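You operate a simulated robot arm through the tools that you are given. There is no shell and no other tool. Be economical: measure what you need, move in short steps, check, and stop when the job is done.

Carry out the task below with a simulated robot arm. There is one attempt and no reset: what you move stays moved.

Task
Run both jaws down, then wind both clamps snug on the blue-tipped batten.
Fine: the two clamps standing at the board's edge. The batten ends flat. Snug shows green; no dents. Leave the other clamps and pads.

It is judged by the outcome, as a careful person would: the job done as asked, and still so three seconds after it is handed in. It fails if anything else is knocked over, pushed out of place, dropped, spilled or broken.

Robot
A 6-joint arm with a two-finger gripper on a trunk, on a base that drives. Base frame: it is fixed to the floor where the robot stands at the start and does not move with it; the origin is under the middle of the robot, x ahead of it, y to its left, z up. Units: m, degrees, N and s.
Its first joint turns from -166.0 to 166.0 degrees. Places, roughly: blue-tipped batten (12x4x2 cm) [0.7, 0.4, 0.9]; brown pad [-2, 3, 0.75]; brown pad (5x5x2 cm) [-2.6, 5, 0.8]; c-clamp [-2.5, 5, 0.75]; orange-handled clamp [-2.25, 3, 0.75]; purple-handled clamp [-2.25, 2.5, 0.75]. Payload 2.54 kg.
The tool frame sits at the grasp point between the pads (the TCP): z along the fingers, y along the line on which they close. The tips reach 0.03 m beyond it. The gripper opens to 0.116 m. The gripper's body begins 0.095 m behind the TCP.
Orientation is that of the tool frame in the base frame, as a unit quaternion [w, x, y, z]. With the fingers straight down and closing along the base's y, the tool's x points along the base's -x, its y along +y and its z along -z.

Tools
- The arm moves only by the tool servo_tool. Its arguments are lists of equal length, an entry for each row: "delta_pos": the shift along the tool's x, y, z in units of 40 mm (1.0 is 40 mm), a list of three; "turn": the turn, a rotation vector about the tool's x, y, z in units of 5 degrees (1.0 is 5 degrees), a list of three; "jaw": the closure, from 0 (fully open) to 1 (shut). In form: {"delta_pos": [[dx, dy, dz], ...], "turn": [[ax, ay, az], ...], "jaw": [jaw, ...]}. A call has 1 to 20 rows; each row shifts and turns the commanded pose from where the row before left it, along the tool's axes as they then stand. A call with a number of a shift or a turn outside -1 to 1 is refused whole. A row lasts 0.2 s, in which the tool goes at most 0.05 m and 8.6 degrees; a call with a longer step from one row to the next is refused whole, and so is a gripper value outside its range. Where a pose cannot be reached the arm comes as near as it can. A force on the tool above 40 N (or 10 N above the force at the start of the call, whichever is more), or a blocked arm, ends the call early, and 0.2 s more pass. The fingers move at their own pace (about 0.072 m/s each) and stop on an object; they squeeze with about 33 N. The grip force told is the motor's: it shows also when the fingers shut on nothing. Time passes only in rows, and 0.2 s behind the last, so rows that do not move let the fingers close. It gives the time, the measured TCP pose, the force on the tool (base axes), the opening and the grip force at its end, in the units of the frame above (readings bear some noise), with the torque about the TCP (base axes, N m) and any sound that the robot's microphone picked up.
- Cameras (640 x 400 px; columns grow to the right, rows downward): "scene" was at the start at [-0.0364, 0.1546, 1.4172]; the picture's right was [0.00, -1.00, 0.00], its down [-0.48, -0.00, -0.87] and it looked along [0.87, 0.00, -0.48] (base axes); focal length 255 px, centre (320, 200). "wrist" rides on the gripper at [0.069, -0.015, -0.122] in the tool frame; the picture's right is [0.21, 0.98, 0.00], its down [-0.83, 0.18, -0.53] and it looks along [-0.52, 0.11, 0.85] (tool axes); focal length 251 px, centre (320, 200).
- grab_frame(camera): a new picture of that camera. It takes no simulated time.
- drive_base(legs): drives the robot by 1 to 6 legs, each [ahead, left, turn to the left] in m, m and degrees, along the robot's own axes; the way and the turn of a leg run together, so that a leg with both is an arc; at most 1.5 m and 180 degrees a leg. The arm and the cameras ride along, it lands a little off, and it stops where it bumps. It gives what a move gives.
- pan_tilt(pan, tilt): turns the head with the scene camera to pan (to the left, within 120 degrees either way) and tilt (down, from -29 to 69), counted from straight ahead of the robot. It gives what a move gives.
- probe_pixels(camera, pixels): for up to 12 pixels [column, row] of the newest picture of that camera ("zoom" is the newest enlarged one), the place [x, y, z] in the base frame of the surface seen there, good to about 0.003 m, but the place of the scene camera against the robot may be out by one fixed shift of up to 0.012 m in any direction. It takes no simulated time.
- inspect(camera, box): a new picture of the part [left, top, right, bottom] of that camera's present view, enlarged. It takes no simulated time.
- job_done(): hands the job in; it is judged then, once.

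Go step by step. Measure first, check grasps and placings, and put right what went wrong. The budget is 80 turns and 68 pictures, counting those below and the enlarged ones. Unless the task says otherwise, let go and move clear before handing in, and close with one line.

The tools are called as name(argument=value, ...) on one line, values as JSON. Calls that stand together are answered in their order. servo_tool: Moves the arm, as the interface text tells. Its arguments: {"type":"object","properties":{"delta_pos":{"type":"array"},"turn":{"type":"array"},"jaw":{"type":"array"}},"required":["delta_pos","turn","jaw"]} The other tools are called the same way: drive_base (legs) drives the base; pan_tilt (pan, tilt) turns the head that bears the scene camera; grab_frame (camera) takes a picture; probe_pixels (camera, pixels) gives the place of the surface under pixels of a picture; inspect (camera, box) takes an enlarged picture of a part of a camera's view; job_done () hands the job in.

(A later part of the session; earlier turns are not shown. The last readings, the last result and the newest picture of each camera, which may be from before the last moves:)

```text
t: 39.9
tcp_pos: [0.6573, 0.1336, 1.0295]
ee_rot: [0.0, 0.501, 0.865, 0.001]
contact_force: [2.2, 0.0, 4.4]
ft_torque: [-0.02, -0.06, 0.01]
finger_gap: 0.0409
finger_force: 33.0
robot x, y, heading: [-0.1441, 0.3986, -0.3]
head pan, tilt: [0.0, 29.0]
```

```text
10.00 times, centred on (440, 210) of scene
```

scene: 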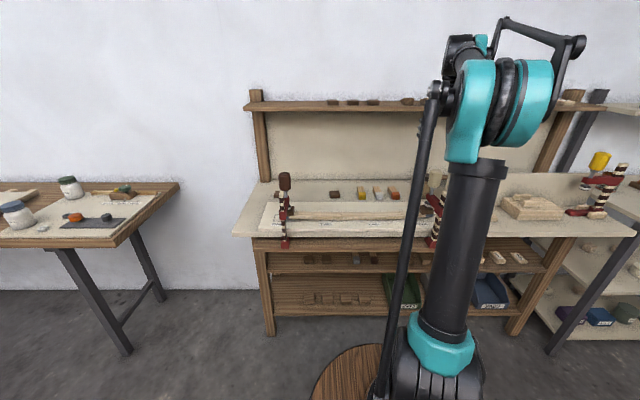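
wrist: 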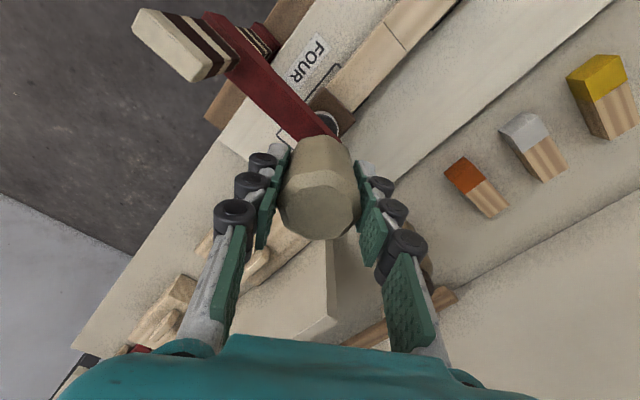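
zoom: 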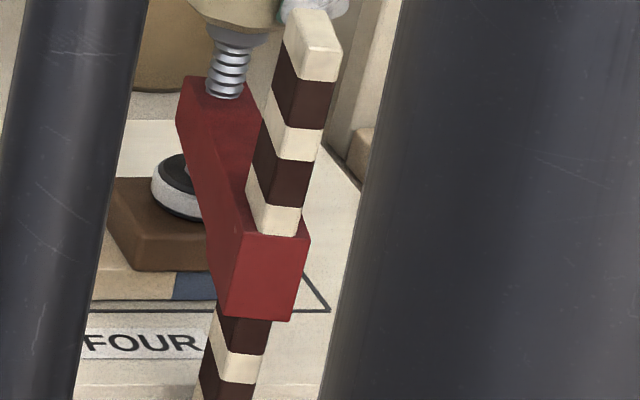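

The right batten end now lies flat on the board and the force has begun to rise (4.4 N). Now I'll wind a further 60°.

servo_tool(delta_pos=[[0, 0, 0], [0, 0, 0], [0, 0, 0], [0, 0, 0], [0, 0, 0], [0, 0, 0], [0, 0, 0], [0, 0, 0], [0, 0, 0], [0, 0, 0], [0, 0, 0], [0, 0, 0], [0, 0, 0]], turn=[[0, 0, 1], [0, 0, 1], [0, 0, 1], [0, 0, 1], [0, 0, 1], [0, 0, 1], [0, 0, 1], [0, 0, 1], [0, 0, 1], [0, 0, 1], [0, 0, 1], [0, 0, 1], [0, 0, 0]], jaw=[1, 1, 1, 1, 1, 1, 1, 1, 1, 1, 1, 1, 1])

inspect(camera="scene", box=[425, 190, 455, 230])

```text
t: 42.7
tcp_pos: [0.6584, 0.1343, 1.0299]
ee_rot: [0.0, 0.866, 0.499, 0.0]
contact_force: [0.7, 0.3, -0.2]
ft_torque: [-0.14, -0.27, 0.02]
finger_gap: 0.0407
finger_force: 32.8
robot x, y, heading: [-0.1494, 0.3989, -0.4]
head pan, tilt: [0.0, 29.0]
```

```text
10.00 times, centred on (440, 210) of scene
```

zoom: 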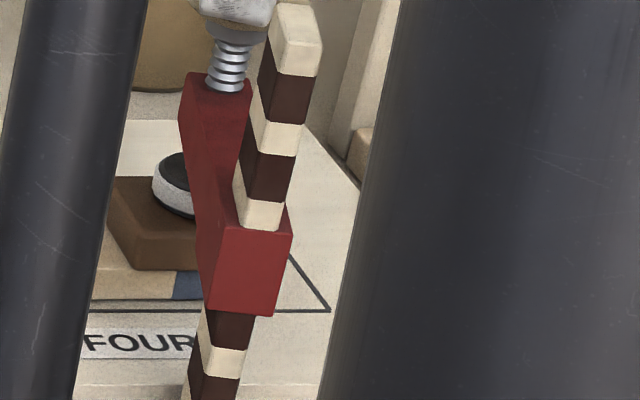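

The clamp swung a little more and the jaw lifted slightly, so the lower jaw may not be bearing under the bench yet. I'll look closely at both lower jaws.

inspect(camera="scene", box=[270, 225, 310, 255])

inspect(camera="scene", box=[415, 220, 455, 250])

```text
13.33 times, centred on (290, 240) of scene
```

zoom: 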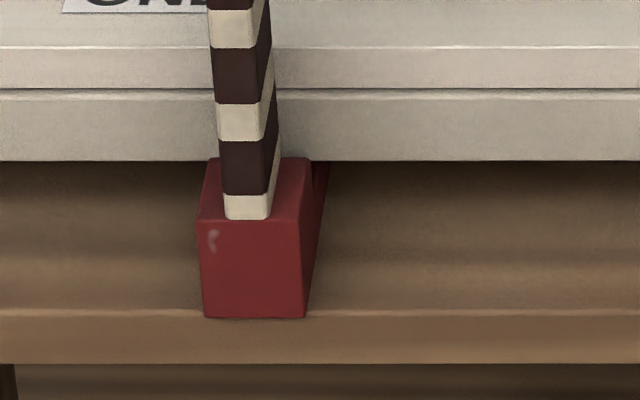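

```text
13.33 times, centred on (435, 235) of scene
```

zoom: 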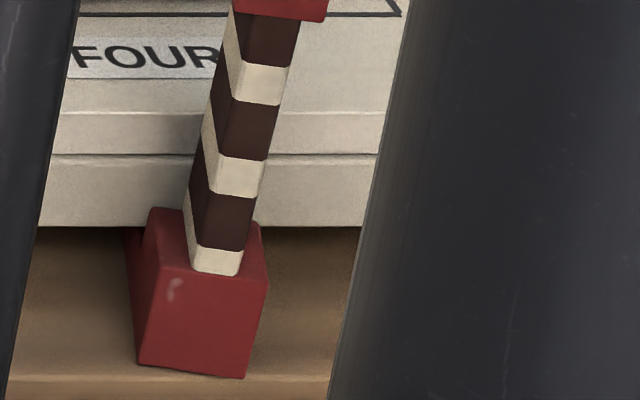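

The clamp stands freely on the shelf, so it needs its own clamping load to stay still, and my grip shouldn't carry that load. I'll release, turn the wrist back with the fingers open, and look again.

servo_tool(delta_pos=[[0, 0, 0], [0, 0, 0], [0, 0, 0], [0, 0, 0], [0, 0, 0], [0, 0, 0], [0, 0, 0], [0, 0, 0], [0, 0, 0], [0, 0, 0], [0, 0, 0], [0, 0, 0], [0, 0, 0], [0, 0, 0], [0, 0, 0], [0, 0, 0], [0, 0, 0], [0, 0, 0], [0, 0, 0], [0, 0, 0]], turn=[[0, 0, 0], [0, 0, 0], [0, 0, 0], [0, 0, -1], [0, 0, -1], [0, 0, -1], [0, 0, -1], [0, 0, -1], [0, 0, -1], [0, 0, -1], [0, 0, -1], [0, 0, -1], [0, 0, -1], [0, 0, -1], [0, 0, -1], [0, 0, -1], [0, 0, -1], [0, 0, -1], [0, 0, -1], [0, 0, -1]], jaw=[0.5, 0, 0, 0, 0, 0, 0, 0, 0, 0, 0, 0, 0, 0, 0, 0, 0, 0, 0, 0])

servo_tool(delta_pos=[[0, 0, 0], [0, 0, 0], [0, 0, 0], [0, 0, 0], [0, 0, 0], [0, 0, 0], [0, 0, 0], [0, 0, 0], [0, 0, 0], [0, 0, 0], [0, 0, 0], [0, 0, 0], [0, 0, 0], [0, 0, 0], [0, 0, 0], [0, 0, 0], [0, 0, 0], [0, 0, 0]], turn=[[0, 0, -1], [0, 0, -1], [0, 0, -1], [0, 0, -1], [0, 0, -1], [0, 0, -1], [0, 0, -1], [0, 0, -1], [0, 0, -1], [0, 0, -1], [0, 0, -1], [0, 0, -1], [0, 0, -1], [0, 0, -1], [0, 0, -1], [0, 0, -1], [0, 0, -1], [0, 0, 0]], jaw=[0, 0, 0, 0, 0, 0, 0, 0, 0, 0, 0, 0, 0, 0, 0, 0, 0, 0])

inspect(camera="scene", box=[405, 165, 465, 255])

grab_frame(camera="wrist")

```text
t: 46.9
tcp_pos: [0.6592, 0.135, 1.0319]
ee_rot: [0.0, 0.302, 0.953, 0.0]
contact_force: [0.4, -0.1, 1.2]
ft_torque: [0.04, -0.03, -0.01]
finger_gap: 0.1162
finger_force: 0.1
robot x, y, heading: [-0.1487, 0.3992, -0.2]
head pan, tilt: [0.0, 29.0]
```

```text
t: 50.7
tcp_pos: [0.6597, 0.1336, 1.0314]
ee_rot: [-0.001, -0.422, 0.907, 0.0]
contact_force: [-0.2, -1.5, -0.8]
ft_torque: [0.01, -0.03, 0.0]
finger_gap: 0.1158
finger_force: 0.1
robot x, y, heading: [-0.1467, 0.4018, -0.3]
head pan, tilt: [0.0, 29.0]
```

```text
4.44 times, centred on (435, 210) of scene
```

zoom: 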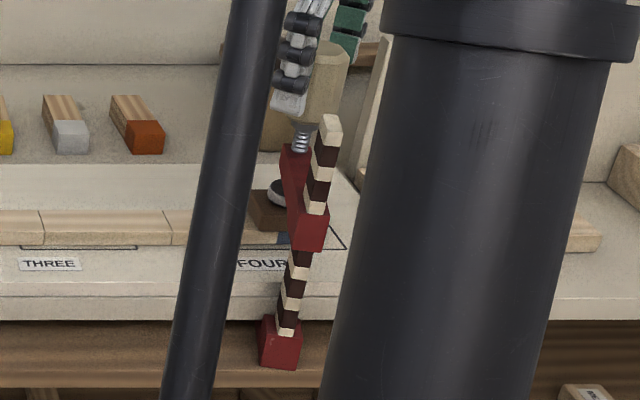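

```text
28 pictures are left
```

wrist: 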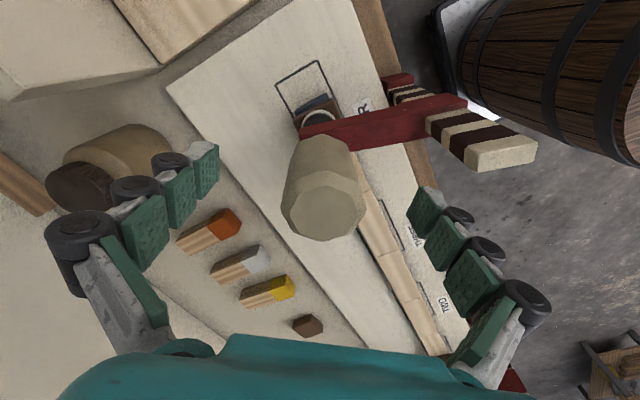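

The right batten end is flat and the jaw stayed down after release. I'll regrip and wind 85°, letting the tool sink slightly, and watch the torque about z.

servo_tool(delta_pos=[[0, 0, 0], [0, 0, 0], [0, 0, 0], [0, 0, 0.001], [0, 0, 0.001], [0, 0, 0.001], [0, 0, 0.001], [0, 0, 0.001], [0, 0, 0.001], [0, 0, 0.001], [0, 0, 0.001], [0, 0, 0.001], [0, 0, 0.001], [0, 0, 0.001], [0, 0, 0.001], [0, 0, 0.001], [0, 0, 0.001], [0, 0, 0.001], [0, 0, 0.001], [0, 0, 0.001]], turn=[[0, 0, 0], [0, 0, 0], [0, 0, 0], [0, 0, 1], [0, 0, 1], [0, 0, 1], [0, 0, 1], [0, 0, 1], [0, 0, 1], [0, 0, 1], [0, 0, 1], [0, 0, 1], [0, 0, 1], [0, 0, 1], [0, 0, 1], [0, 0, 1], [0, 0, 1], [0, 0, 1], [0, 0, 1], [0, 0, 1]], jaw=[0.7, 1, 1, 1, 1, 1, 1, 1, 1, 1, 1, 1, 1, 1, 1, 1, 1, 1, 1, 1])

servo_tool(delta_pos=[[0, 0, 0.001], [0, 0, 0.001], [0, 0, 0.001], [0, 0, 0.001], [0, 0, 0.001], [0, 0, 0.001]], turn=[[0, 0, 1], [0, 0, 1], [0, 0, 1], [0, 0, 1], [0, 0, 1], [0, 0, 1]], jaw=[1, 1, 1, 1, 1, 1])

inspect(camera="scene", box=[415, 185, 465, 250])

```text
t: 54.9
tcp_pos: [0.6576, 0.1332, 1.03]
ee_rot: [0.001, 0.303, 0.953, 0.0]
contact_force: [0.4, 0.5, -0.7]
ft_torque: [-0.12, -0.15, 0.0]
finger_gap: 0.0398
finger_force: 32.9
robot x, y, heading: [-0.1462, 0.3966, 0.1]
head pan, tilt: [0.0, 29.0]
```

```text
t: 56.3
tcp_pos: [0.6569, 0.1336, 1.0314]
ee_rot: [0.001, 0.539, 0.842, 0.0]
contact_force: [0.2, 0.4, -1.8]
ft_torque: [-0.07, -0.13, 0.0]
finger_gap: 0.0399
finger_force: 33.2
robot x, y, heading: [-0.1458, 0.3954, 0.1]
head pan, tilt: [0.0, 29.0]
```

```text
6.15 times, centred on (440, 218) of scene
```

zoom: 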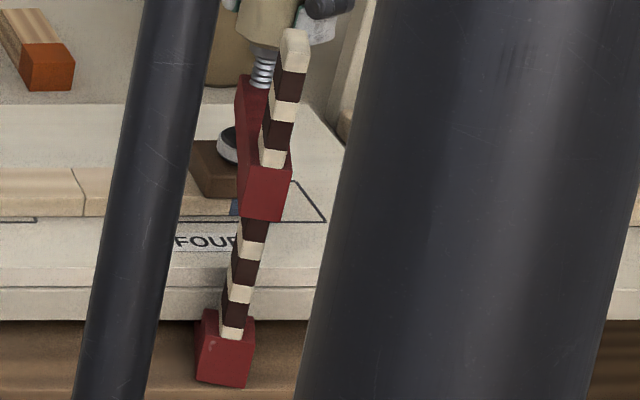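

The torque about z is still nil, so the lower jaw isn't bearing yet. I'll measure the remaining gap between the lower jaw's top and the bench slab's underside.

probe_pixels(camera="zoom", pixels=[[90, 315], [285, 315], [246, 335], [205, 318], [225, 345], [225, 380], [275, 315], [270, 300], [90, 327], [298, 35], [265, 190], [212, 312]])

```text
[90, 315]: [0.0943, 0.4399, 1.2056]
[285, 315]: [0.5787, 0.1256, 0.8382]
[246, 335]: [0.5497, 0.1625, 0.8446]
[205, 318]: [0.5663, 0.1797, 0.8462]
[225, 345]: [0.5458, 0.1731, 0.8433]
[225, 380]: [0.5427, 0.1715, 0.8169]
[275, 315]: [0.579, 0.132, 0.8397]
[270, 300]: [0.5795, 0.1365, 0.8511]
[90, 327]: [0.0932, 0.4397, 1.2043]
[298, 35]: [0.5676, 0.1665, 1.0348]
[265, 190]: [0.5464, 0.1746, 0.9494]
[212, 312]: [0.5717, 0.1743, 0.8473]
```

The geometry hasn't changed measurably yet, so the screw just needs more turns. I'll continue the stroke to the wrist's limit with z constant.

servo_tool(delta_pos=[[0, 0, 0], [0, 0, 0], [0, 0, 0], [0, 0, 0], [0, 0, 0], [0, 0, 0], [0, 0, 0], [0, 0, 0], [0, 0, 0], [0, 0, 0], [0, 0, 0], [0, 0, 0], [0, 0, 0], [0, 0, 0], [0, 0, 0], [0, 0, 0], [0, 0, 0], [0, 0, 0], [0, 0, 0], [0, 0, 0]], turn=[[0, 0, 1], [0, 0, 1], [0, 0, 1], [0, 0, 1], [0, 0, 1], [0, 0, 1], [0, 0, 1], [0, 0, 1], [0, 0, 1], [0, 0, 1], [0, 0, 1], [0, 0, 1], [0, 0, 1], [0, 0, 1], [0, 0, 1], [0, 0, 1], [0, 0, 1], [0, 0, 1], [0, 0, 1], [0, 0, 1]], jaw=[1, 1, 1, 1, 1, 1, 1, 1, 1, 1, 1, 1, 1, 1, 1, 1, 1, 1, 1, 1])

inspect(camera="scene", box=[415, 185, 465, 250])

```text
t: 60.5
tcp_pos: [0.659, 0.1336, 1.0301]
ee_rot: [0.001, 0.992, 0.129, 0.0]
contact_force: [-1.7, -0.6, -1.4]
ft_torque: [-0.1, -0.09, 0.02]
finger_gap: 0.0401
finger_force: 33.5
robot x, y, heading: [-0.1477, 0.3966, -0.2]
head pan, tilt: [0.0, 29.0]
```

```text
6.15 times, centred on (440, 218) of scene
```

zoom: 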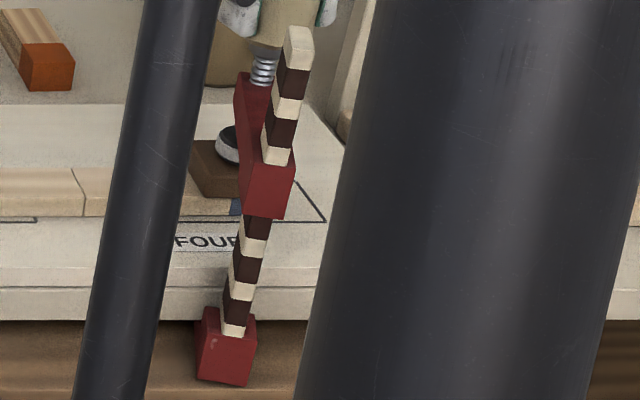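

Now the whole clamp is rising (base bottom row 385→381) without swinging, so the lower jaw is approaching the slab. I'll continue winding if the wrist allows.

servo_tool(delta_pos=[[0, 0, 0], [0, 0, 0], [0, 0, 0], [0, 0, 0], [0, 0, 0], [0, 0, 0], [0, 0, 0], [0, 0, 0], [0, 0, 0], [0, 0, 0], [0, 0, 0], [0, 0, 0]], turn=[[0, 0, 1], [0, 0, 1], [0, 0, 1], [0, 0, 1], [0, 0, 1], [0, 0, 1], [0, 0, 1], [0, 0, 1], [0, 0, 1], [0, 0, 1], [0, 0, 1], [0, 0, 1]], jaw=[1, 1, 1, 1, 1, 1, 1, 1, 1, 1, 1, 1])

```text
t: 63.1
tcp_pos: [0.6539, 0.1213, 1.0295]
ee_rot: [-0.003, 0.992, -0.126, 0.001]
contact_force: [1.2, 1.2, -4.2]
ft_torque: [0.04, -0.46, -0.06]
finger_gap: 0.0398
finger_force: 32.8
out of reach, approached as far as the arm can: row 6, 7, 8, 9, 10, 11, 12
robot x, y, heading: [-0.1491, 0.4014, -0.1]
head pan, tilt: [0.0, 29.0]
```

The wrist reached its limit and the tool slid 12 mm sideways with the handle. I'll turn back 35° to restore the position and check.

servo_tool(delta_pos=[[0, 0, 0], [0, 0, 0], [0, 0, 0], [0, 0, 0], [0, 0, 0], [0, 0, 0], [0, 0, 0], [0, 0, 0], [0, 0, 0]], turn=[[0, 0, -1], [0, 0, -1], [0, 0, -1], [0, 0, -1], [0, 0, -1], [0, 0, -1], [0, 0, -1], [0, 0, 0], [0, 0, 0]], jaw=[1, 1, 1, 1, 1, 1, 1, 1, 1])

inspect(camera="scene", box=[415, 185, 465, 250])

```text
t: 65.1
tcp_pos: [0.6536, 0.1206, 1.0304]
ee_rot: [-0.002, 0.984, 0.179, 0.002]
contact_force: [0.1, 0.3, -1.4]
ft_torque: [-0.06, -0.21, 0.03]
finger_gap: 0.0395
finger_force: 33.0
robot x, y, heading: [-0.1522, 0.3982, -0.4]
head pan, tilt: [0.0, 29.0]
```

```text
6.15 times, centred on (440, 218) of scene
```

zoom: 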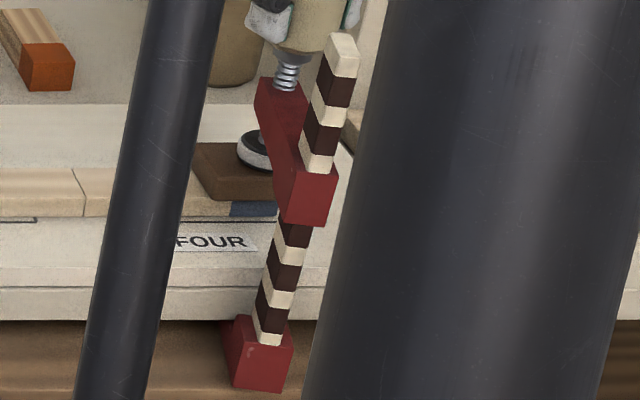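

The clamp slid with the handle but the pad stayed put. I'll slide it back by (+5, +13) mm, turned into the tool axes.

servo_tool(delta_pos=[[0.06, -0.064, 0], [0.06, -0.064, 0], [0.06, -0.064, 0], [0.05, -0.063, 0], [0, 0, 0]], turn=[[0, 0, 0], [0, 0, 0], [0, 0, 0], [0, 0, 0], [0, 0, 0]], jaw=[1, 1, 1, 1, 1])

inspect(camera="scene", box=[415, 185, 465, 250])

```text
t: 66.3
tcp_pos: [0.6583, 0.1353, 1.0306]
ee_rot: [-0.002, 0.984, 0.179, 0.001]
contact_force: [-1.1, -1.4, 0.1]
ft_torque: [-0.37, -0.08, 0.01]
finger_gap: 0.0393
finger_force: 33.2
robot x, y, heading: [-0.1448, 0.4005, -0.4]
head pan, tilt: [0.0, 29.0]
```

```text
6.15 times, centred on (440, 218) of scene
```

zoom: 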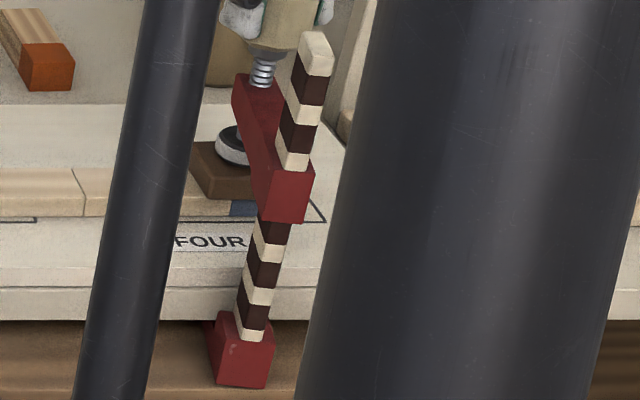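

The clamp is back on its axis at (0.658, 0.135). I'll release and turn the wrist back about 280° for one long stroke.

servo_tool(delta_pos=[[0, 0, 0], [0, 0, 0], [0, 0, 0], [0, 0, 0], [0, 0, 0], [0, 0, 0], [0, 0, 0], [0, 0, 0], [0, 0, 0], [0, 0, 0], [0, 0, 0], [0, 0, 0], [0, 0, 0], [0, 0, 0], [0, 0, 0], [0, 0, 0], [0, 0, 0], [0, 0, 0], [0, 0, 0], [0, 0, 0]], turn=[[0, 0, 0], [0, 0, 0], [0, 0, 0], [0, 0, -1], [0, 0, -1], [0, 0, -1], [0, 0, -1], [0, 0, -1], [0, 0, -1], [0, 0, -1], [0, 0, -1], [0, 0, -1], [0, 0, -1], [0, 0, -1], [0, 0, -1], [0, 0, -1], [0, 0, -1], [0, 0, -1], [0, 0, -1], [0, 0, -1]], jaw=[0.5, 0, 0, 0, 0, 0, 0, 0, 0, 0, 0, 0, 0, 0, 0, 0, 0, 0, 0, 0])

servo_tool(delta_pos=[[0, 0, 0], [0, 0, 0], [0, 0, 0], [0, 0, 0], [0, 0, 0], [0, 0, 0], [0, 0, 0], [0, 0, 0], [0, 0, 0], [0, 0, 0], [0, 0, 0], [0, 0, 0], [0, 0, 0], [0, 0, 0], [0, 0, 0], [0, 0, 0], [0, 0, 0], [0, 0, 0], [0, 0, 0], [0, 0, 0]], turn=[[0, 0, -1], [0, 0, -1], [0, 0, -1], [0, 0, -1], [0, 0, -1], [0, 0, -1], [0, 0, -1], [0, 0, -1], [0, 0, -1], [0, 0, -1], [0, 0, -1], [0, 0, -1], [0, 0, -1], [0, 0, -1], [0, 0, -1], [0, 0, -1], [0, 0, -1], [0, 0, -1], [0, 0, -1], [0, 0, -1]], jaw=[0, 0, 0, 0, 0, 0, 0, 0, 0, 0, 0, 0, 0, 0, 0, 0, 0, 0, 0, 0])

servo_tool(delta_pos=[[0, 0, 0], [0, 0, 0], [0, 0, 0], [0, 0, 0], [0, 0, 0], [0, 0, 0], [0, 0, 0], [0, 0, 0], [0, 0, 0], [0, 0, 0], [0, 0, 0], [0, 0, 0], [0, 0, 0], [0, 0, 0], [0, 0, 0], [0, 0, 0]], turn=[[0, 0, -1], [0, 0, -1], [0, 0, -1], [0, 0, -1], [0, 0, -1], [0, 0, -1], [0, 0, -1], [0, 0, -1], [0, 0, -1], [0, 0, -1], [0, 0, -1], [0, 0, -1], [0, 0, -1], [0, 0, -1], [0, 0, -1], [0, 0, 0]], jaw=[0, 0, 0, 0, 0, 0, 0, 0, 0, 0, 0, 0, 0, 0, 0, 0])

grab_frame(camera="wrist")

```text
t: 70.5
tcp_pos: [0.6586, 0.1316, 1.0306]
ee_rot: [0.0, 0.604, 0.797, 0.002]
contact_force: [0.4, -1.1, -1.0]
ft_torque: [-0.02, -0.02, 0.01]
finger_gap: 0.1161
finger_force: 0.1
robot x, y, heading: [-0.1477, 0.3949, -0.3]
head pan, tilt: [0.0, 29.0]
```

```text
t: 74.7
tcp_pos: [0.6585, 0.1339, 1.0317]
ee_rot: [0.002, -0.222, 0.975, 0.002]
contact_force: [0.3, -0.1, -0.2]
ft_torque: [0.01, -0.01, 0.0]
finger_gap: 0.1158
finger_force: 0.1
robot x, y, heading: [-0.1447, 0.399, -0.1]
head pan, tilt: [0.0, 29.0]
```

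```text
t: 78.1
tcp_pos: [0.6584, 0.1335, 1.0318]
ee_rot: [-0.003, 0.769, -0.639, -0.001]
contact_force: [0.2, -0.3, -0.8]
ft_torque: [0.0, 0.01, 0.01]
finger_gap: 0.1158
finger_force: 0.0
robot x, y, heading: [-0.1446, 0.3984, -0.2]
head pan, tilt: [0.0, 29.0]
```

```text
23 pictures are left
```

wrist: 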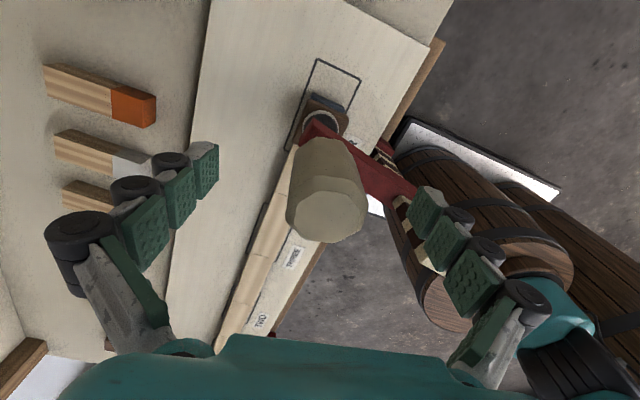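

Wrist is at -100° and everything is clear. I'll grip and wind about 145°, then check.

servo_tool(delta_pos=[[0, 0, 0], [0, 0, 0], [0, 0, 0], [0, 0, 0], [0, 0, 0], [0, 0, 0], [0, 0, 0], [0, 0, 0], [0, 0, 0], [0, 0, 0], [0, 0, 0], [0, 0, 0], [0, 0, 0], [0, 0, 0], [0, 0, 0], [0, 0, 0], [0, 0, 0], [0, 0, 0], [0, 0, 0], [0, 0, 0]], turn=[[0, 0, 0], [0, 0, 0], [0, 0, 0], [0, 0, 1], [0, 0, 1], [0, 0, 1], [0, 0, 1], [0, 0, 1], [0, 0, 1], [0, 0, 1], [0, 0, 1], [0, 0, 1], [0, 0, 1], [0, 0, 1], [0, 0, 1], [0, 0, 1], [0, 0, 1], [0, 0, 1], [0, 0, 1], [0, 0, 1]], jaw=[0.7, 1, 1, 1, 1, 1, 1, 1, 1, 1, 1, 1, 1, 1, 1, 1, 1, 1, 1, 1])

servo_tool(delta_pos=[[0, 0, 0], [0, 0, 0], [0, 0, 0], [0, 0, 0], [0, 0, 0], [0, 0, 0], [0, 0, 0], [0, 0, 0], [0, 0, 0], [0, 0, 0], [0, 0, 0], [0, 0, 0]], turn=[[0, 0, 1], [0, 0, 1], [0, 0, 1], [0, 0, 1], [0, 0, 1], [0, 0, 1], [0, 0, 1], [0, 0, 1], [0, 0, 1], [0, 0, 1], [0, 0, 1], [0, 0, 1]], jaw=[1, 1, 1, 1, 1, 1, 1, 1, 1, 1, 1, 1])

inspect(camera="scene", box=[415, 185, 465, 250])

```text
t: 82.3
tcp_pos: [0.6584, 0.134, 1.0314]
ee_rot: [0.002, -0.135, 0.991, 0.002]
contact_force: [-0.3, -0.1, -0.6]
ft_torque: [-0.07, -0.33, 0.02]
finger_gap: 0.0381
finger_force: 32.6
robot x, y, heading: [-0.146, 0.4009, 0.2]
head pan, tilt: [0.0, 29.0]
```

```text
t: 84.9
tcp_pos: [0.6574, 0.1327, 1.0303]
ee_rot: [0.0, 0.379, 0.925, 0.003]
contact_force: [1.4, -2.8, -8.1]
ft_torque: [-0.67, -0.68, -0.01]
finger_gap: 0.0381
finger_force: 33.2
robot x, y, heading: [-0.1441, 0.4036, -0.3]
head pan, tilt: [0.0, 29.0]
```

```text
6.15 times, centred on (440, 218) of scene
```

zoom: 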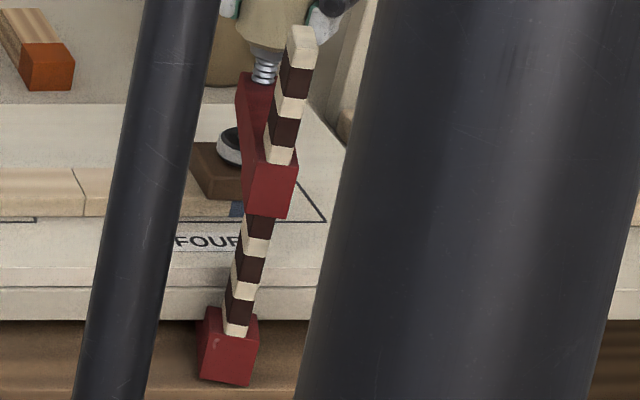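

The tool now feels 8 N downward: the lower jaw has met the slab and my grip is holding the screw up. I'll ease down 1 mm, then wind 30° more.

servo_tool(delta_pos=[[0, 0, 0.0125], [0, 0, 0.0125], [0, 0, 0]], turn=[[0, 0, 0], [0, 0, 0], [0, 0, 0]], jaw=[1, 1, 1])

servo_tool(delta_pos=[[0, 0, 0.002], [0, 0, 0.002], [0, 0, 0.002], [0, 0, 0.002], [0, 0, 0.002], [0, 0, 0.002], [0, 0, 0]], turn=[[0, 0, 1], [0, 0, 1], [0, 0, 1], [0, 0, 1], [0, 0, 1], [0, 0, 1], [0, 0, 0]], jaw=[1, 1, 1, 1, 1, 1, 1])

inspect(camera="scene", box=[425, 185, 465, 235])

```text
t: 85.7
tcp_pos: [0.6576, 0.1335, 1.0303]
ee_rot: [0.0, 0.378, 0.926, 0.002]
contact_force: [0.2, -1.2, 1.6]
ft_torque: [-0.25, -0.28, -0.02]
finger_gap: 0.0379
finger_force: 32.7
robot x, y, heading: [-0.1498, 0.3972, -0.6]
head pan, tilt: [0.0, 29.0]
```

```text
t: 87.3
tcp_pos: [0.6581, 0.1333, 1.0302]
ee_rot: [-0.001, 0.605, 0.797, 0.003]
contact_force: [-0.3, -1.2, 3.2]
ft_torque: [-0.2, -0.29, 0.0]
finger_gap: 0.0379
finger_force: 33.0
robot x, y, heading: [-0.1484, 0.3974, -0.1]
head pan, tilt: [0.0, 29.0]
```

```text
8.00 times, centred on (445, 210) of scene
```

zoom: 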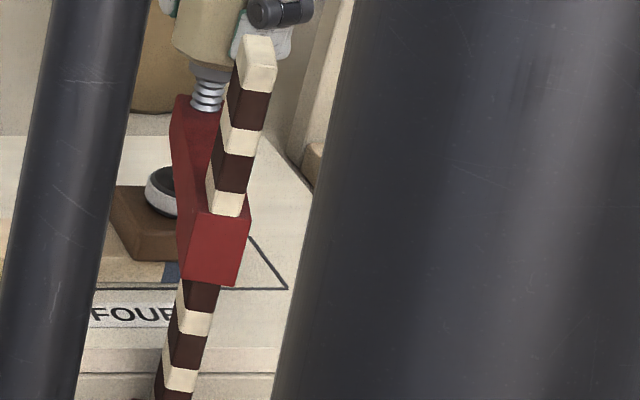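

The force is now +3 N (pressing) and the ring is still white. I'll continue 70° with z constant.

servo_tool(delta_pos=[[0, 0, 0], [0, 0, 0], [0, 0, 0], [0, 0, 0], [0, 0, 0], [0, 0, 0], [0, 0, 0], [0, 0, 0]], turn=[[0, 0, 1], [0, 0, 1], [0, 0, 1], [0, 0, 1], [0, 0, 1], [0, 0, 1], [0, 0, 1], [0, 0, 0]], jaw=[1, 1, 1, 1, 1, 1, 1, 1])

servo_tool(delta_pos=[[0, 0, 0], [0, 0, 0], [0, 0, 0], [0, 0, 0], [0, 0, 0], [0, 0, 0], [0, 0, 0], [0, 0, 0]], turn=[[0, 0, 1], [0, 0, 1], [0, 0, 1], [0, 0, 1], [0, 0, 1], [0, 0, 1], [0, 0, 1], [0, 0, 0]], jaw=[1, 1, 1, 1, 1, 1, 1, 1])

inspect(camera="scene", box=[415, 185, 465, 250])

```text
t: 89.1
tcp_pos: [0.6575, 0.1323, 1.0289]
ee_rot: [-0.001, 0.817, 0.577, 0.002]
contact_force: [-3.1, 0.4, -4.0]
ft_torque: [-0.21, 0.18, 0.02]
finger_gap: 0.038
finger_force: 32.9
robot x, y, heading: [-0.146, 0.3998, -0.3]
head pan, tilt: [0.0, 29.0]
```

```text
t: 90.9
tcp_pos: [0.6589, 0.1335, 1.0292]
ee_rot: [-0.003, 0.952, 0.306, 0.002]
contact_force: [-1.7, -0.9, -14.0]
ft_torque: [-0.5, 0.29, 0.0]
finger_gap: 0.0379
finger_force: 32.8
robot x, y, heading: [-0.1437, 0.3964, -0.4]
head pan, tilt: [0.0, 29.0]
```

```text
6.15 times, centred on (440, 218) of scene
```

zoom: 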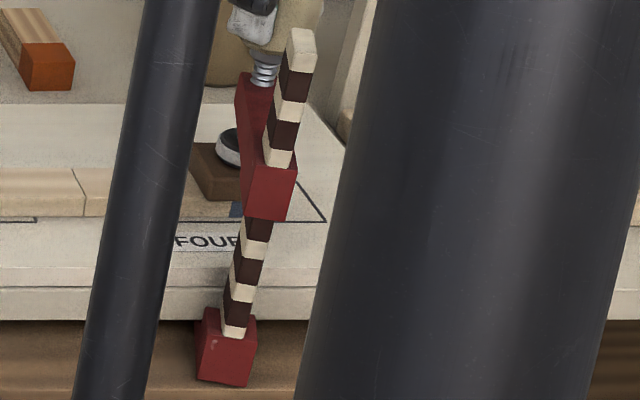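

The clamp is pulling the screw down (-14 N) against my grip, so I must follow it down. I'll ease down 1.5 mm, then wind the last 30° of this stroke while sinking with it.

servo_tool(delta_pos=[[0, 0, 0.02], [0, 0, 0.02], [0, 0, 0]], turn=[[0, 0, 0], [0, 0, 0], [0, 0, 0]], jaw=[1, 1, 1])

servo_tool(delta_pos=[[0, 0, 0.002], [0, 0, 0.002], [0, 0, 0.002], [0, 0, 0.002], [0, 0, 0.002], [0, 0, 0.002], [0, 0, 0]], turn=[[0, 0, 1], [0, 0, 1], [0, 0, 1], [0, 0, 1], [0, 0, 1], [0, 0, 1], [0, 0, 0]], jaw=[1, 1, 1, 1, 1, 1, 1])

inspect(camera="scene", box=[425, 185, 465, 235])

```text
t: 91.7
tcp_pos: [0.6579, 0.1334, 1.0283]
ee_rot: [-0.002, 0.952, 0.305, 0.002]
contact_force: [1.0, -0.1, 7.3]
ft_torque: [-0.05, -0.37, 0.01]
finger_gap: 0.0376
finger_force: 33.1
robot x, y, heading: [-0.1472, 0.3976, 0.0]
head pan, tilt: [0.0, 29.0]
```

```text
t: 93.3
tcp_pos: [0.6588, 0.1334, 1.0279]
ee_rot: [-0.003, 0.999, 0.048, 0.002]
contact_force: [-0.3, -1.1, 10.6]
ft_torque: [-0.25, -0.08, 0.02]
finger_gap: 0.0375
finger_force: 33.0
robot x, y, heading: [-0.1513, 0.3999, -0.3]
head pan, tilt: [0.0, 29.0]
```

```text
8.00 times, centred on (445, 210) of scene
```

zoom: 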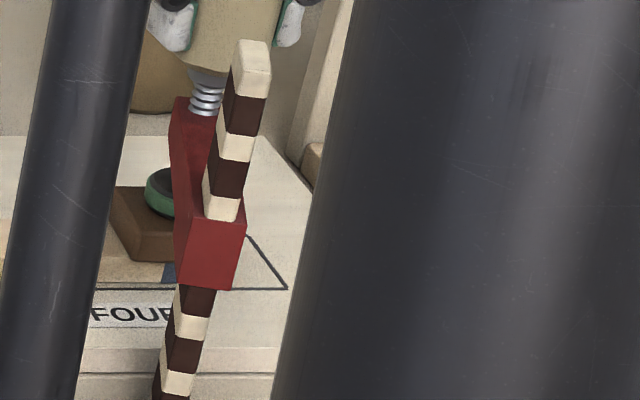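

The ring at (160,195) is green. I'm still pressing about 10 N, so I'll release and see if it stays green on its own.

servo_tool(delta_pos=[[0, 0, 0], [0, 0, 0], [0, 0, 0], [0, 0, 0]], turn=[[0, 0, 0], [0, 0, 0], [0, 0, 0], [0, 0, 0]], jaw=[0.5, 0.2, 0, 0])

inspect(camera="scene", box=[415, 185, 465, 250])

```text
t: 94.3
tcp_pos: [0.6588, 0.1344, 1.0273]
ee_rot: [-0.002, 0.999, 0.048, 0.001]
contact_force: [0.1, -0.3, 0.1]
ft_torque: [0.01, -0.01, -0.01]
finger_gap: 0.1161
finger_force: 0.0
robot x, y, heading: [-0.1472, 0.3986, -0.2]
head pan, tilt: [0.0, 29.0]
```

```text
6.15 times, centred on (440, 218) of scene
```

zoom: 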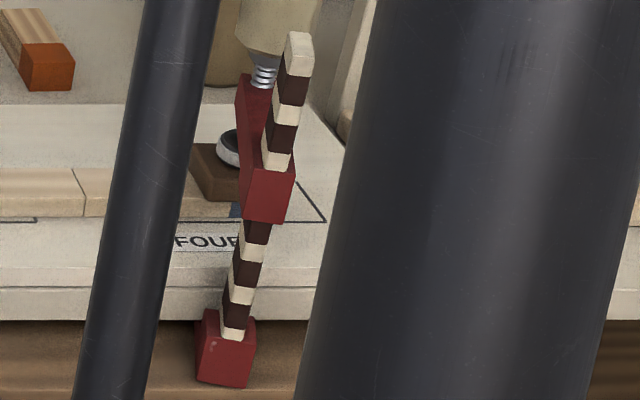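

The ring went white on release, so the green came from my own push; the clamp still needs more turns. I'll reset the wrist to about -100° with the fingers open, regrip, and wind with a light downward hold so the clamp closes up from below.

servo_tool(delta_pos=[[0, 0, 0], [0, 0, 0], [0, 0, 0], [0, 0, 0], [0, 0, 0], [0, 0, 0], [0, 0, 0], [0, 0, 0], [0, 0, 0], [0, 0, 0], [0, 0, 0], [0, 0, 0], [0, 0, 0], [0, 0, 0], [0, 0, 0], [0, 0, 0], [0, 0, 0], [0, 0, 0], [0, 0, 0], [0, 0, 0]], turn=[[0, 0, -1], [0, 0, -1], [0, 0, -1], [0, 0, -1], [0, 0, -1], [0, 0, -1], [0, 0, -1], [0, 0, -1], [0, 0, -1], [0, 0, -1], [0, 0, -1], [0, 0, -1], [0, 0, -1], [0, 0, -1], [0, 0, -1], [0, 0, -1], [0, 0, -1], [0, 0, -1], [0, 0, -1], [0, 0, -1]], jaw=[0, 0, 0, 0, 0, 0, 0, 0, 0, 0, 0, 0, 0, 0, 0, 0, 0, 0, 0, 0])

servo_tool(delta_pos=[[0, 0, 0], [0, 0, 0], [0, 0, 0], [0, 0, 0], [0, 0, 0], [0, 0, 0], [0, 0, 0], [0, 0, 0], [0, 0, 0], [0, 0, 0], [0, 0, 0], [0, 0, 0], [0, 0, 0], [0, 0, 0], [0, 0, 0], [0, 0, 0], [0, 0, 0], [0, 0, 0], [0, 0, 0], [0, 0, 0]], turn=[[0, 0, -1], [0, 0, -1], [0, 0, -1], [0, 0, -1], [0, 0, -1], [0, 0, -1], [0, 0, -1], [0, 0, -1], [0, 0, -1], [0, 0, -1], [0, 0, -1], [0, 0, -1], [0, 0, -1], [0, 0, -1], [0, 0, -1], [0, 0, -1], [0, 0, -1], [0, 0, -1], [0, 0, -1], [0, 0, -1]], jaw=[0, 0, 0, 0, 0, 0, 0, 0, 0, 0, 0, 0, 0, 0, 0, 0, 0, 0, 0, 0])

servo_tool(delta_pos=[[0, 0, 0], [0, 0, 0], [0, 0, 0], [0, 0, 0], [0, 0, 0], [0, 0, 0], [0, 0, 0], [0, 0, 0], [0, 0, 0], [0, 0, 0], [0, 0, 0], [0, 0, 0], [0, 0, 0], [0, 0, 0], [0, 0, 0], [0, 0, 0], [0, 0, 0], [0, 0, 0], [0, 0, 0], [0, 0, 0]], turn=[[0, 0, -1], [0, 0, -1], [0, 0, -1], [0, 0, -1], [0, 0, -1], [0, 0, -1], [0, 0, -1], [0, 0, -1], [0, 0, -1], [0, 0, -1], [0, 0, -1], [0, 0, -1], [0, 0, -1], [0, 0, -1], [0, 0, 0], [0, 0, 0], [0, 0, 0], [0, 0, 0], [0, 0, 0.0], [0, 0, 0]], jaw=[0, 0, 0, 0, 0, 0, 0, 0, 0, 0, 0, 0, 0, 0, 0, 0.7, 1, 1, 1, 1])

servo_tool(delta_pos=[[0, 0, 0.0125], [0, 0, 0.0125], [0, 0, 0], [0, 0, 0], [0, 0, 0], [0, 0, 0], [0, 0, 0], [0, 0, 0], [0, 0, 0], [0, 0, 0], [0, 0, 0], [0, 0, 0], [0, 0, 0], [0, 0, 0], [0, 0, 0], [0, 0, 0], [0, 0, 0], [0, 0, 0], [0, 0, 0]], turn=[[0, 0, 0], [0, 0, 0], [0, 0, 1], [0, 0, 1], [0, 0, 1], [0, 0, 1], [0, 0, 1], [0, 0, 1], [0, 0, 1], [0, 0, 1], [0, 0, 1], [0, 0, 1], [0, 0, 1], [0, 0, 1], [0, 0, 1], [0, 0, 1], [0, 0, 1], [0, 0, 1], [0, 0, 0]], jaw=[1, 1, 1, 1, 1, 1, 1, 1, 1, 1, 1, 1, 1, 1, 1, 1, 1, 1, 1])

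```text
t: 98.5
tcp_pos: [0.6589, 0.1332, 1.0274]
ee_rot: [0.0, 0.604, 0.797, 0.002]
contact_force: [-0.3, -1.1, -0.2]
ft_torque: [0.01, -0.03, -0.01]
finger_gap: 0.1158
finger_force: 0.0
robot x, y, heading: [-0.1475, 0.398, -0.2]
head pan, tilt: [0.0, 29.0]
```

```text
t: 102.7
tcp_pos: [0.659, 0.1342, 1.0275]
ee_rot: [0.001, -0.223, 0.975, 0.002]
contact_force: [-0.2, 0.2, -0.1]
ft_torque: [-0.01, -0.01, -0.01]
finger_gap: 0.1161
finger_force: 0.0
robot x, y, heading: [-0.1462, 0.4014, -0.5]
head pan, tilt: [0.0, 29.0]
```

```text
t: 106.9
tcp_pos: [0.659, 0.1331, 1.0271]
ee_rot: [-0.002, 0.741, -0.672, -0.001]
contact_force: [-3.2, -0.2, 2.6]
ft_torque: [-0.07, 0.17, 0.0]
finger_gap: 0.0377
finger_force: 33.3
robot x, y, heading: [-0.1477, 0.3971, -0.1]
head pan, tilt: [0.0, 29.0]
```

```text
t: 110.9
tcp_pos: [0.6583, 0.133, 1.0261]
ee_rot: [0.001, -0.136, 0.991, 0.002]
contact_force: [-1.4, -0.4, 1.2]
ft_torque: [-0.3, -0.27, 0.01]
finger_gap: 0.0379
finger_force: 32.5
robot x, y, heading: [-0.1503, 0.3981, 0.2]
head pan, tilt: [0.0, 29.0]
```

After 80° the force is +1 N. I'll wind another 60°, sinking 0.5 mm, then look.

servo_tool(delta_pos=[[0, 0, 0.001], [0, 0, 0.001], [0, 0, 0.001], [0, 0, 0.001], [0, 0, 0.001], [0, 0, 0.001], [0, 0, 0.001], [0, 0, 0.001], [0, 0, 0.001], [0, 0, 0.001], [0, 0, 0.001], [0, 0, 0.001], [0, 0, 0]], turn=[[0, 0, 1], [0, 0, 1], [0, 0, 1], [0, 0, 1], [0, 0, 1], [0, 0, 1], [0, 0, 1], [0, 0, 1], [0, 0, 1], [0, 0, 1], [0, 0, 1], [0, 0, 1], [0, 0, 0]], jaw=[1, 1, 1, 1, 1, 1, 1, 1, 1, 1, 1, 1, 1])

inspect(camera="scene", box=[415, 185, 465, 250])

```text
t: 113.7
tcp_pos: [0.6592, 0.1342, 1.0249]
ee_rot: [0.0, 0.379, 0.926, 0.002]
contact_force: [-7.3, 4.4, -20.2]
ft_torque: [0.16, 0.33, 0.06]
finger_gap: 0.0378
finger_force: 33.1
robot x, y, heading: [-0.1447, 0.3959, -0.3]
head pan, tilt: [0.0, 29.0]
```

```text
6.15 times, centred on (440, 218) of scene
```

zoom: 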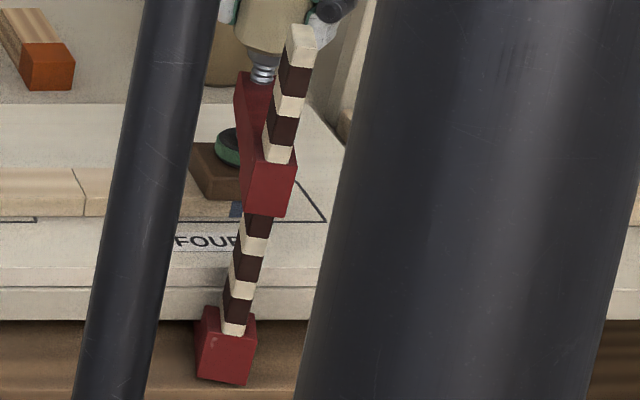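

The ring is green while the tool is held at -20 N, with the clamp clearly bearing from below. I'll ease my hold down 1 mm so the clamp carries its own load, and look.

servo_tool(delta_pos=[[0, 0, 0.0125], [0, 0, 0.0125], [0, 0, 0]], turn=[[0, 0, 0], [0, 0, 0], [0, 0, 0]], jaw=[1, 1, 1])

inspect(camera="scene", box=[425, 195, 455, 230])

```text
t: 114.5
tcp_pos: [0.6594, 0.1341, 1.0263]
ee_rot: [0.0, 0.379, 0.926, 0.003]
contact_force: [-6.6, 3.0, -2.8]
ft_torque: [0.26, 0.47, 0.04]
finger_gap: 0.038
finger_force: 33.1
robot x, y, heading: [-0.1505, 0.3975, -0.2]
head pan, tilt: [0.0, 29.0]
```

```text
11.43 times, centred on (440, 212) of scene
```

zoom: 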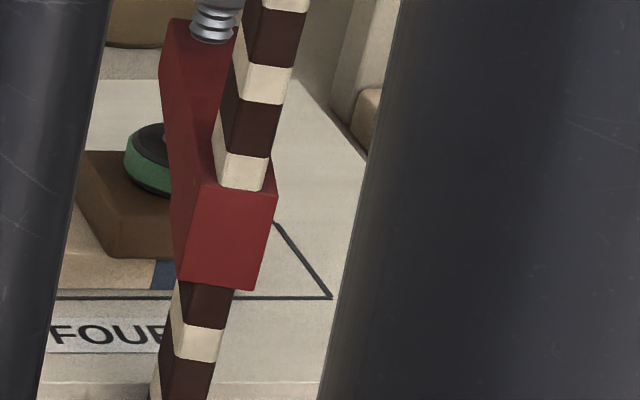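

Green holds with the tool force near zero. I'll release, rise, and carry the tool to above the left handle.

servo_tool(delta_pos=[[0, 0, 0], [0, 0, 0], [0, 0, 0], [0, 0, -0.8], [0, 0, -0.9], [0, 0, -0.9], [0, 0, -0.9], [0.676, 0.688, 0], [0.676, 0.688, 0], [0.676, 0.688, 0], [0.676, 0.688, 0], [0.676, 0.688, 0], [0.676, 0.688, 0], [0.676, 0.688, 0], [0.676, 0.688, 0], [0.676, 0.688, 0], [0.676, 0.688, 0], [0.676, 0.688, 0], [0.676, 0.688, 0], [0.676, 0.688, 0]], turn=[[0, 0, 0], [0, 0, 0], [0, 0, 0], [0, 0, 0], [0, 0, 0], [0, 0, 0], [0, 0, 0], [0, 0, 0], [0, 0, 0], [0, 0, 0], [0, 0, 0], [0, 0, 0], [0, 0, 0], [0, 0, 0], [0, 0, 0], [0, 0, 0], [0, 0, 0], [0, 0, 0], [0, 0, 0], [0, 0, 0]], jaw=[0.5, 0, 0, 0, 0, 0, 0, 0, 0, 0, 0, 0, 0, 0, 0, 0, 0, 0, 0, 0])

servo_tool(delta_pos=[[0.676, 0.688, 0], [0, 0, 0], [0, 0, 0], [0, 0, 0], [0, 0, 0], [0, 0, 0], [0, 0, 0], [0, 0, 0], [0, 0, 0], [0, 0, 0], [0, 0, 0], [0, 0, 0]], turn=[[0, 0, 0], [0, 0, -1], [0, 0, -1], [0, 0, -1], [0, 0, -1], [0, 0, -1], [0, 0, -1], [0, 0, -1], [0, 0, -1], [0, 0, -1], [0, 0, 0], [0, 0, 0]], jaw=[0, 0, 0, 0, 0, 0, 0, 0, 0, 0, 0, 0])

grab_frame(camera="scene")

inspect(camera="scene", box=[390, 165, 470, 255])

```text
t: 118.7
tcp_pos: [0.6585, 0.6321, 1.1661]
ee_rot: [0.001, 0.378, 0.926, 0.002]
contact_force: [-0.1, -0.3, 0.5]
ft_torque: [0.04, -0.01, 0.0]
finger_gap: 0.116
finger_force: 0.1
robot x, y, heading: [-0.1502, 0.3982, -0.2]
head pan, tilt: [0.0, 29.0]
```

```text
t: 121.3
tcp_pos: [0.6572, 0.6725, 1.1665]
ee_rot: [0.001, -0.005, 1.0, 0.002]
contact_force: [0.0, 1.1, 0.2]
ft_torque: [-0.02, 0.05, 0.02]
finger_gap: 0.116
finger_force: 0.0
robot x, y, heading: [-0.148, 0.4024, -0.1]
head pan, tilt: [0.0, 29.0]
```

```text
15 pictures are left
```

scene: 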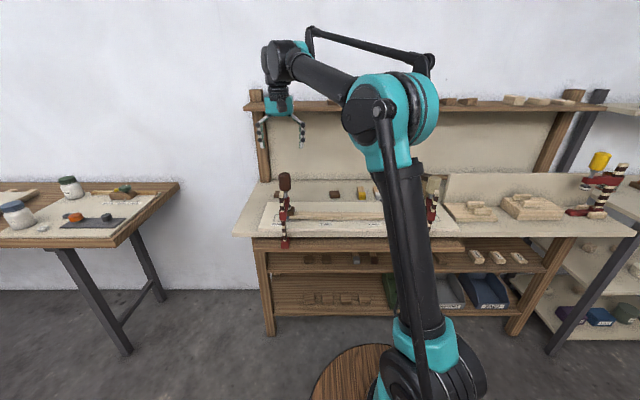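

```text
4.44 times, centred on (430, 210) of scene
```

zoom: 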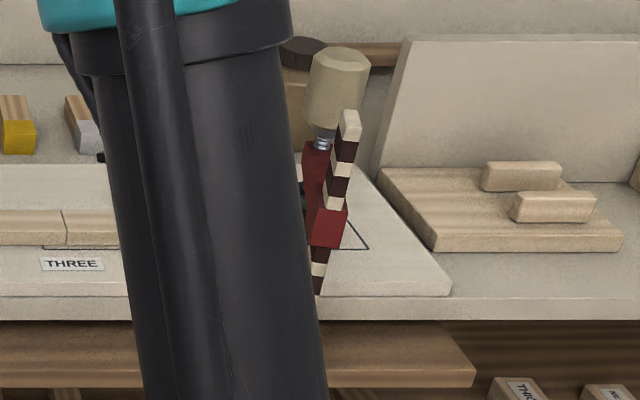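

The right clamp holds, standing at its angle with the ring hidden behind the arm; I'll recheck it later. Now for the left: turn the wrist to -100° above the handle, descend to z=1.04 and grip.

servo_tool(delta_pos=[[-0.04, 0, 0], [0, 0, 0], [0, 0, 0], [0, 0, 0], [0, 0, 0], [0, 0, 0], [0, 0, 0], [0, 0, 0], [0, 0, 0], [0, 0, 0], [0, 0, 0], [0, 0, 0], [0, 0, 0], [0, 0, 0], [0, 0, 0], [0, 0, 0], [0, 0, 0], [0, 0, 0], [0, 0, 0], [0, 0, 0]], turn=[[0, 0, -1], [0, 0, -1], [0, 0, -1], [0, 0, -1], [0, 0, -1], [0, 0, -1], [0, 0, -1], [0, 0, -1], [0, 0, -1], [0, 0, -1], [0, 0, -1], [0, 0, -1], [0, 0, -1], [0, 0, -1], [0, 0, -1], [0, 0, -1], [0, 0, -1], [0, 0, -1], [0, 0, -1], [0, 0, -1]], jaw=[0, 0, 0, 0, 0, 0, 0, 0, 0, 0, 0, 0, 0, 0, 0, 0, 0, 0, 0, 0])

servo_tool(delta_pos=[[0, 0, 0], [0, 0, 0.6], [0, 0, 0.6], [0, 0, 0.6], [0, 0, 0.6], [0, 0, 0.6], [0, 0, 0.16], [0, 0, 0], [0, 0, 0], [0, 0, 0], [0, 0, 0], [0, 0, 0]], turn=[[0, 0, 0], [0, 0, 0], [0, 0, 0], [0, 0, 0], [0, 0, 0], [0, 0, 0], [0, 0, 0], [0, 0, 0], [0, 0, 0], [0, 0, 0], [0, 0, 0], [0, 0, 0]], jaw=[0, 0, 0, 0, 0, 0, 0, 0, 0.7, 1, 1, 1])

servo_tool(delta_pos=[[0, 0, 0.025], [0, 0, 0.025], [0, 0, 0.025], [0, 0, 0.025], [0, 0, 0.025], [0, 0, 0.025], [0, 0, 0.025], [0, 0, 0]], turn=[[0, 0, 0], [0, 0, 0], [0, 0, 0], [0, 0, 0], [0, 0, 0], [0, 0, 0], [0, 0, 0], [0, 0, 0]], jaw=[1, 1, 1, 1, 1, 1, 1, 1])

inspect(camera="scene", box=[260, 180, 320, 255])

```text
t: 125.5
tcp_pos: [0.6583, 0.6723, 1.1678]
ee_rot: [-0.002, 0.769, -0.639, -0.001]
contact_force: [-0.3, 0.3, 0.8]
ft_torque: [-0.01, 0.0, -0.02]
finger_gap: 0.1158
finger_force: 0.0
robot x, y, heading: [-0.1465, 0.3968, -0.2]
head pan, tilt: [0.0, 29.0]
```

```text
t: 128.1
tcp_pos: [0.6611, 0.6733, 1.0411]
ee_rot: [-0.002, 0.77, -0.639, 0.0]
contact_force: [0.8, -0.1, 1.0]
ft_torque: [-0.02, -0.05, 0.02]
finger_gap: 0.04
finger_force: 33.3
robot x, y, heading: [-0.1483, 0.4008, 0.0]
head pan, tilt: [0.0, 29.0]
```

```text
t: 129.9
tcp_pos: [0.658, 0.673, 1.0346]
ee_rot: [-0.003, 0.769, -0.639, 0.0]
contact_force: [2.1, 1.4, 4.7]
ft_torque: [0.15, -0.23, 0.04]
finger_gap: 0.0401
finger_force: 33.3
robot x, y, heading: [-0.1442, 0.3958, -0.2]
head pan, tilt: [0.0, 29.0]
```

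```text
5.33 times, centred on (290, 218) of scene
```

zoom: 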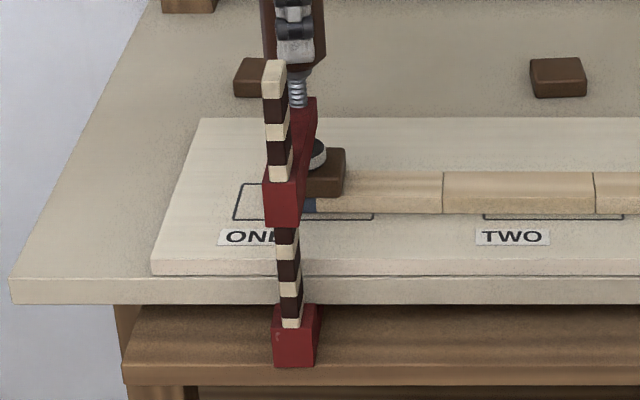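

The left end is almost flat, at 4.7 N. I'll press 2 mm more, then wind 85° with z constant.

servo_tool(delta_pos=[[0, 0, 0.025], [0, 0, 0.025], [0, 0, 0]], turn=[[0, 0, 0], [0, 0, 0], [0, 0, 0]], jaw=[1, 1, 1])

servo_tool(delta_pos=[[0, 0, 0], [0, 0, 0], [0, 0, 0], [0, 0, 0], [0, 0, 0], [0, 0, 0], [0, 0, 0], [0, 0, 0], [0, 0, 0], [0, 0, 0], [0, 0, 0], [0, 0, 0], [0, 0, 0], [0, 0, 0], [0, 0, 0], [0, 0, 0], [0, 0, 0]], turn=[[0, 0, 1], [0, 0, 1], [0, 0, 1], [0, 0, 1], [0, 0, 1], [0, 0, 1], [0, 0, 1], [0, 0, 1], [0, 0, 1], [0, 0, 1], [0, 0, 1], [0, 0, 1], [0, 0, 1], [0, 0, 1], [0, 0, 1], [0, 0, 1], [0, 0, 1]], jaw=[1, 1, 1, 1, 1, 1, 1, 1, 1, 1, 1, 1, 1, 1, 1, 1, 1])

```text
t: 130.7
tcp_pos: [0.6592, 0.6728, 1.0334]
ee_rot: [-0.003, 0.77, -0.638, -0.002]
contact_force: [-1.8, 1.6, 7.3]
ft_torque: [0.16, 0.41, 0.02]
finger_gap: 0.0401
finger_force: 32.9
robot x, y, heading: [-0.1475, 0.3994, -0.1]
head pan, tilt: [0.0, 29.0]
```

```text
t: 134.3
tcp_pos: [0.6594, 0.6738, 1.0332]
ee_rot: [0.001, -0.134, 0.991, 0.002]
contact_force: [1.0, -0.1, 1.7]
ft_torque: [0.09, -0.34, -0.03]
finger_gap: 0.0401
finger_force: 33.5
robot x, y, heading: [-0.1517, 0.3969, -0.3]
head pan, tilt: [0.0, 29.0]
```

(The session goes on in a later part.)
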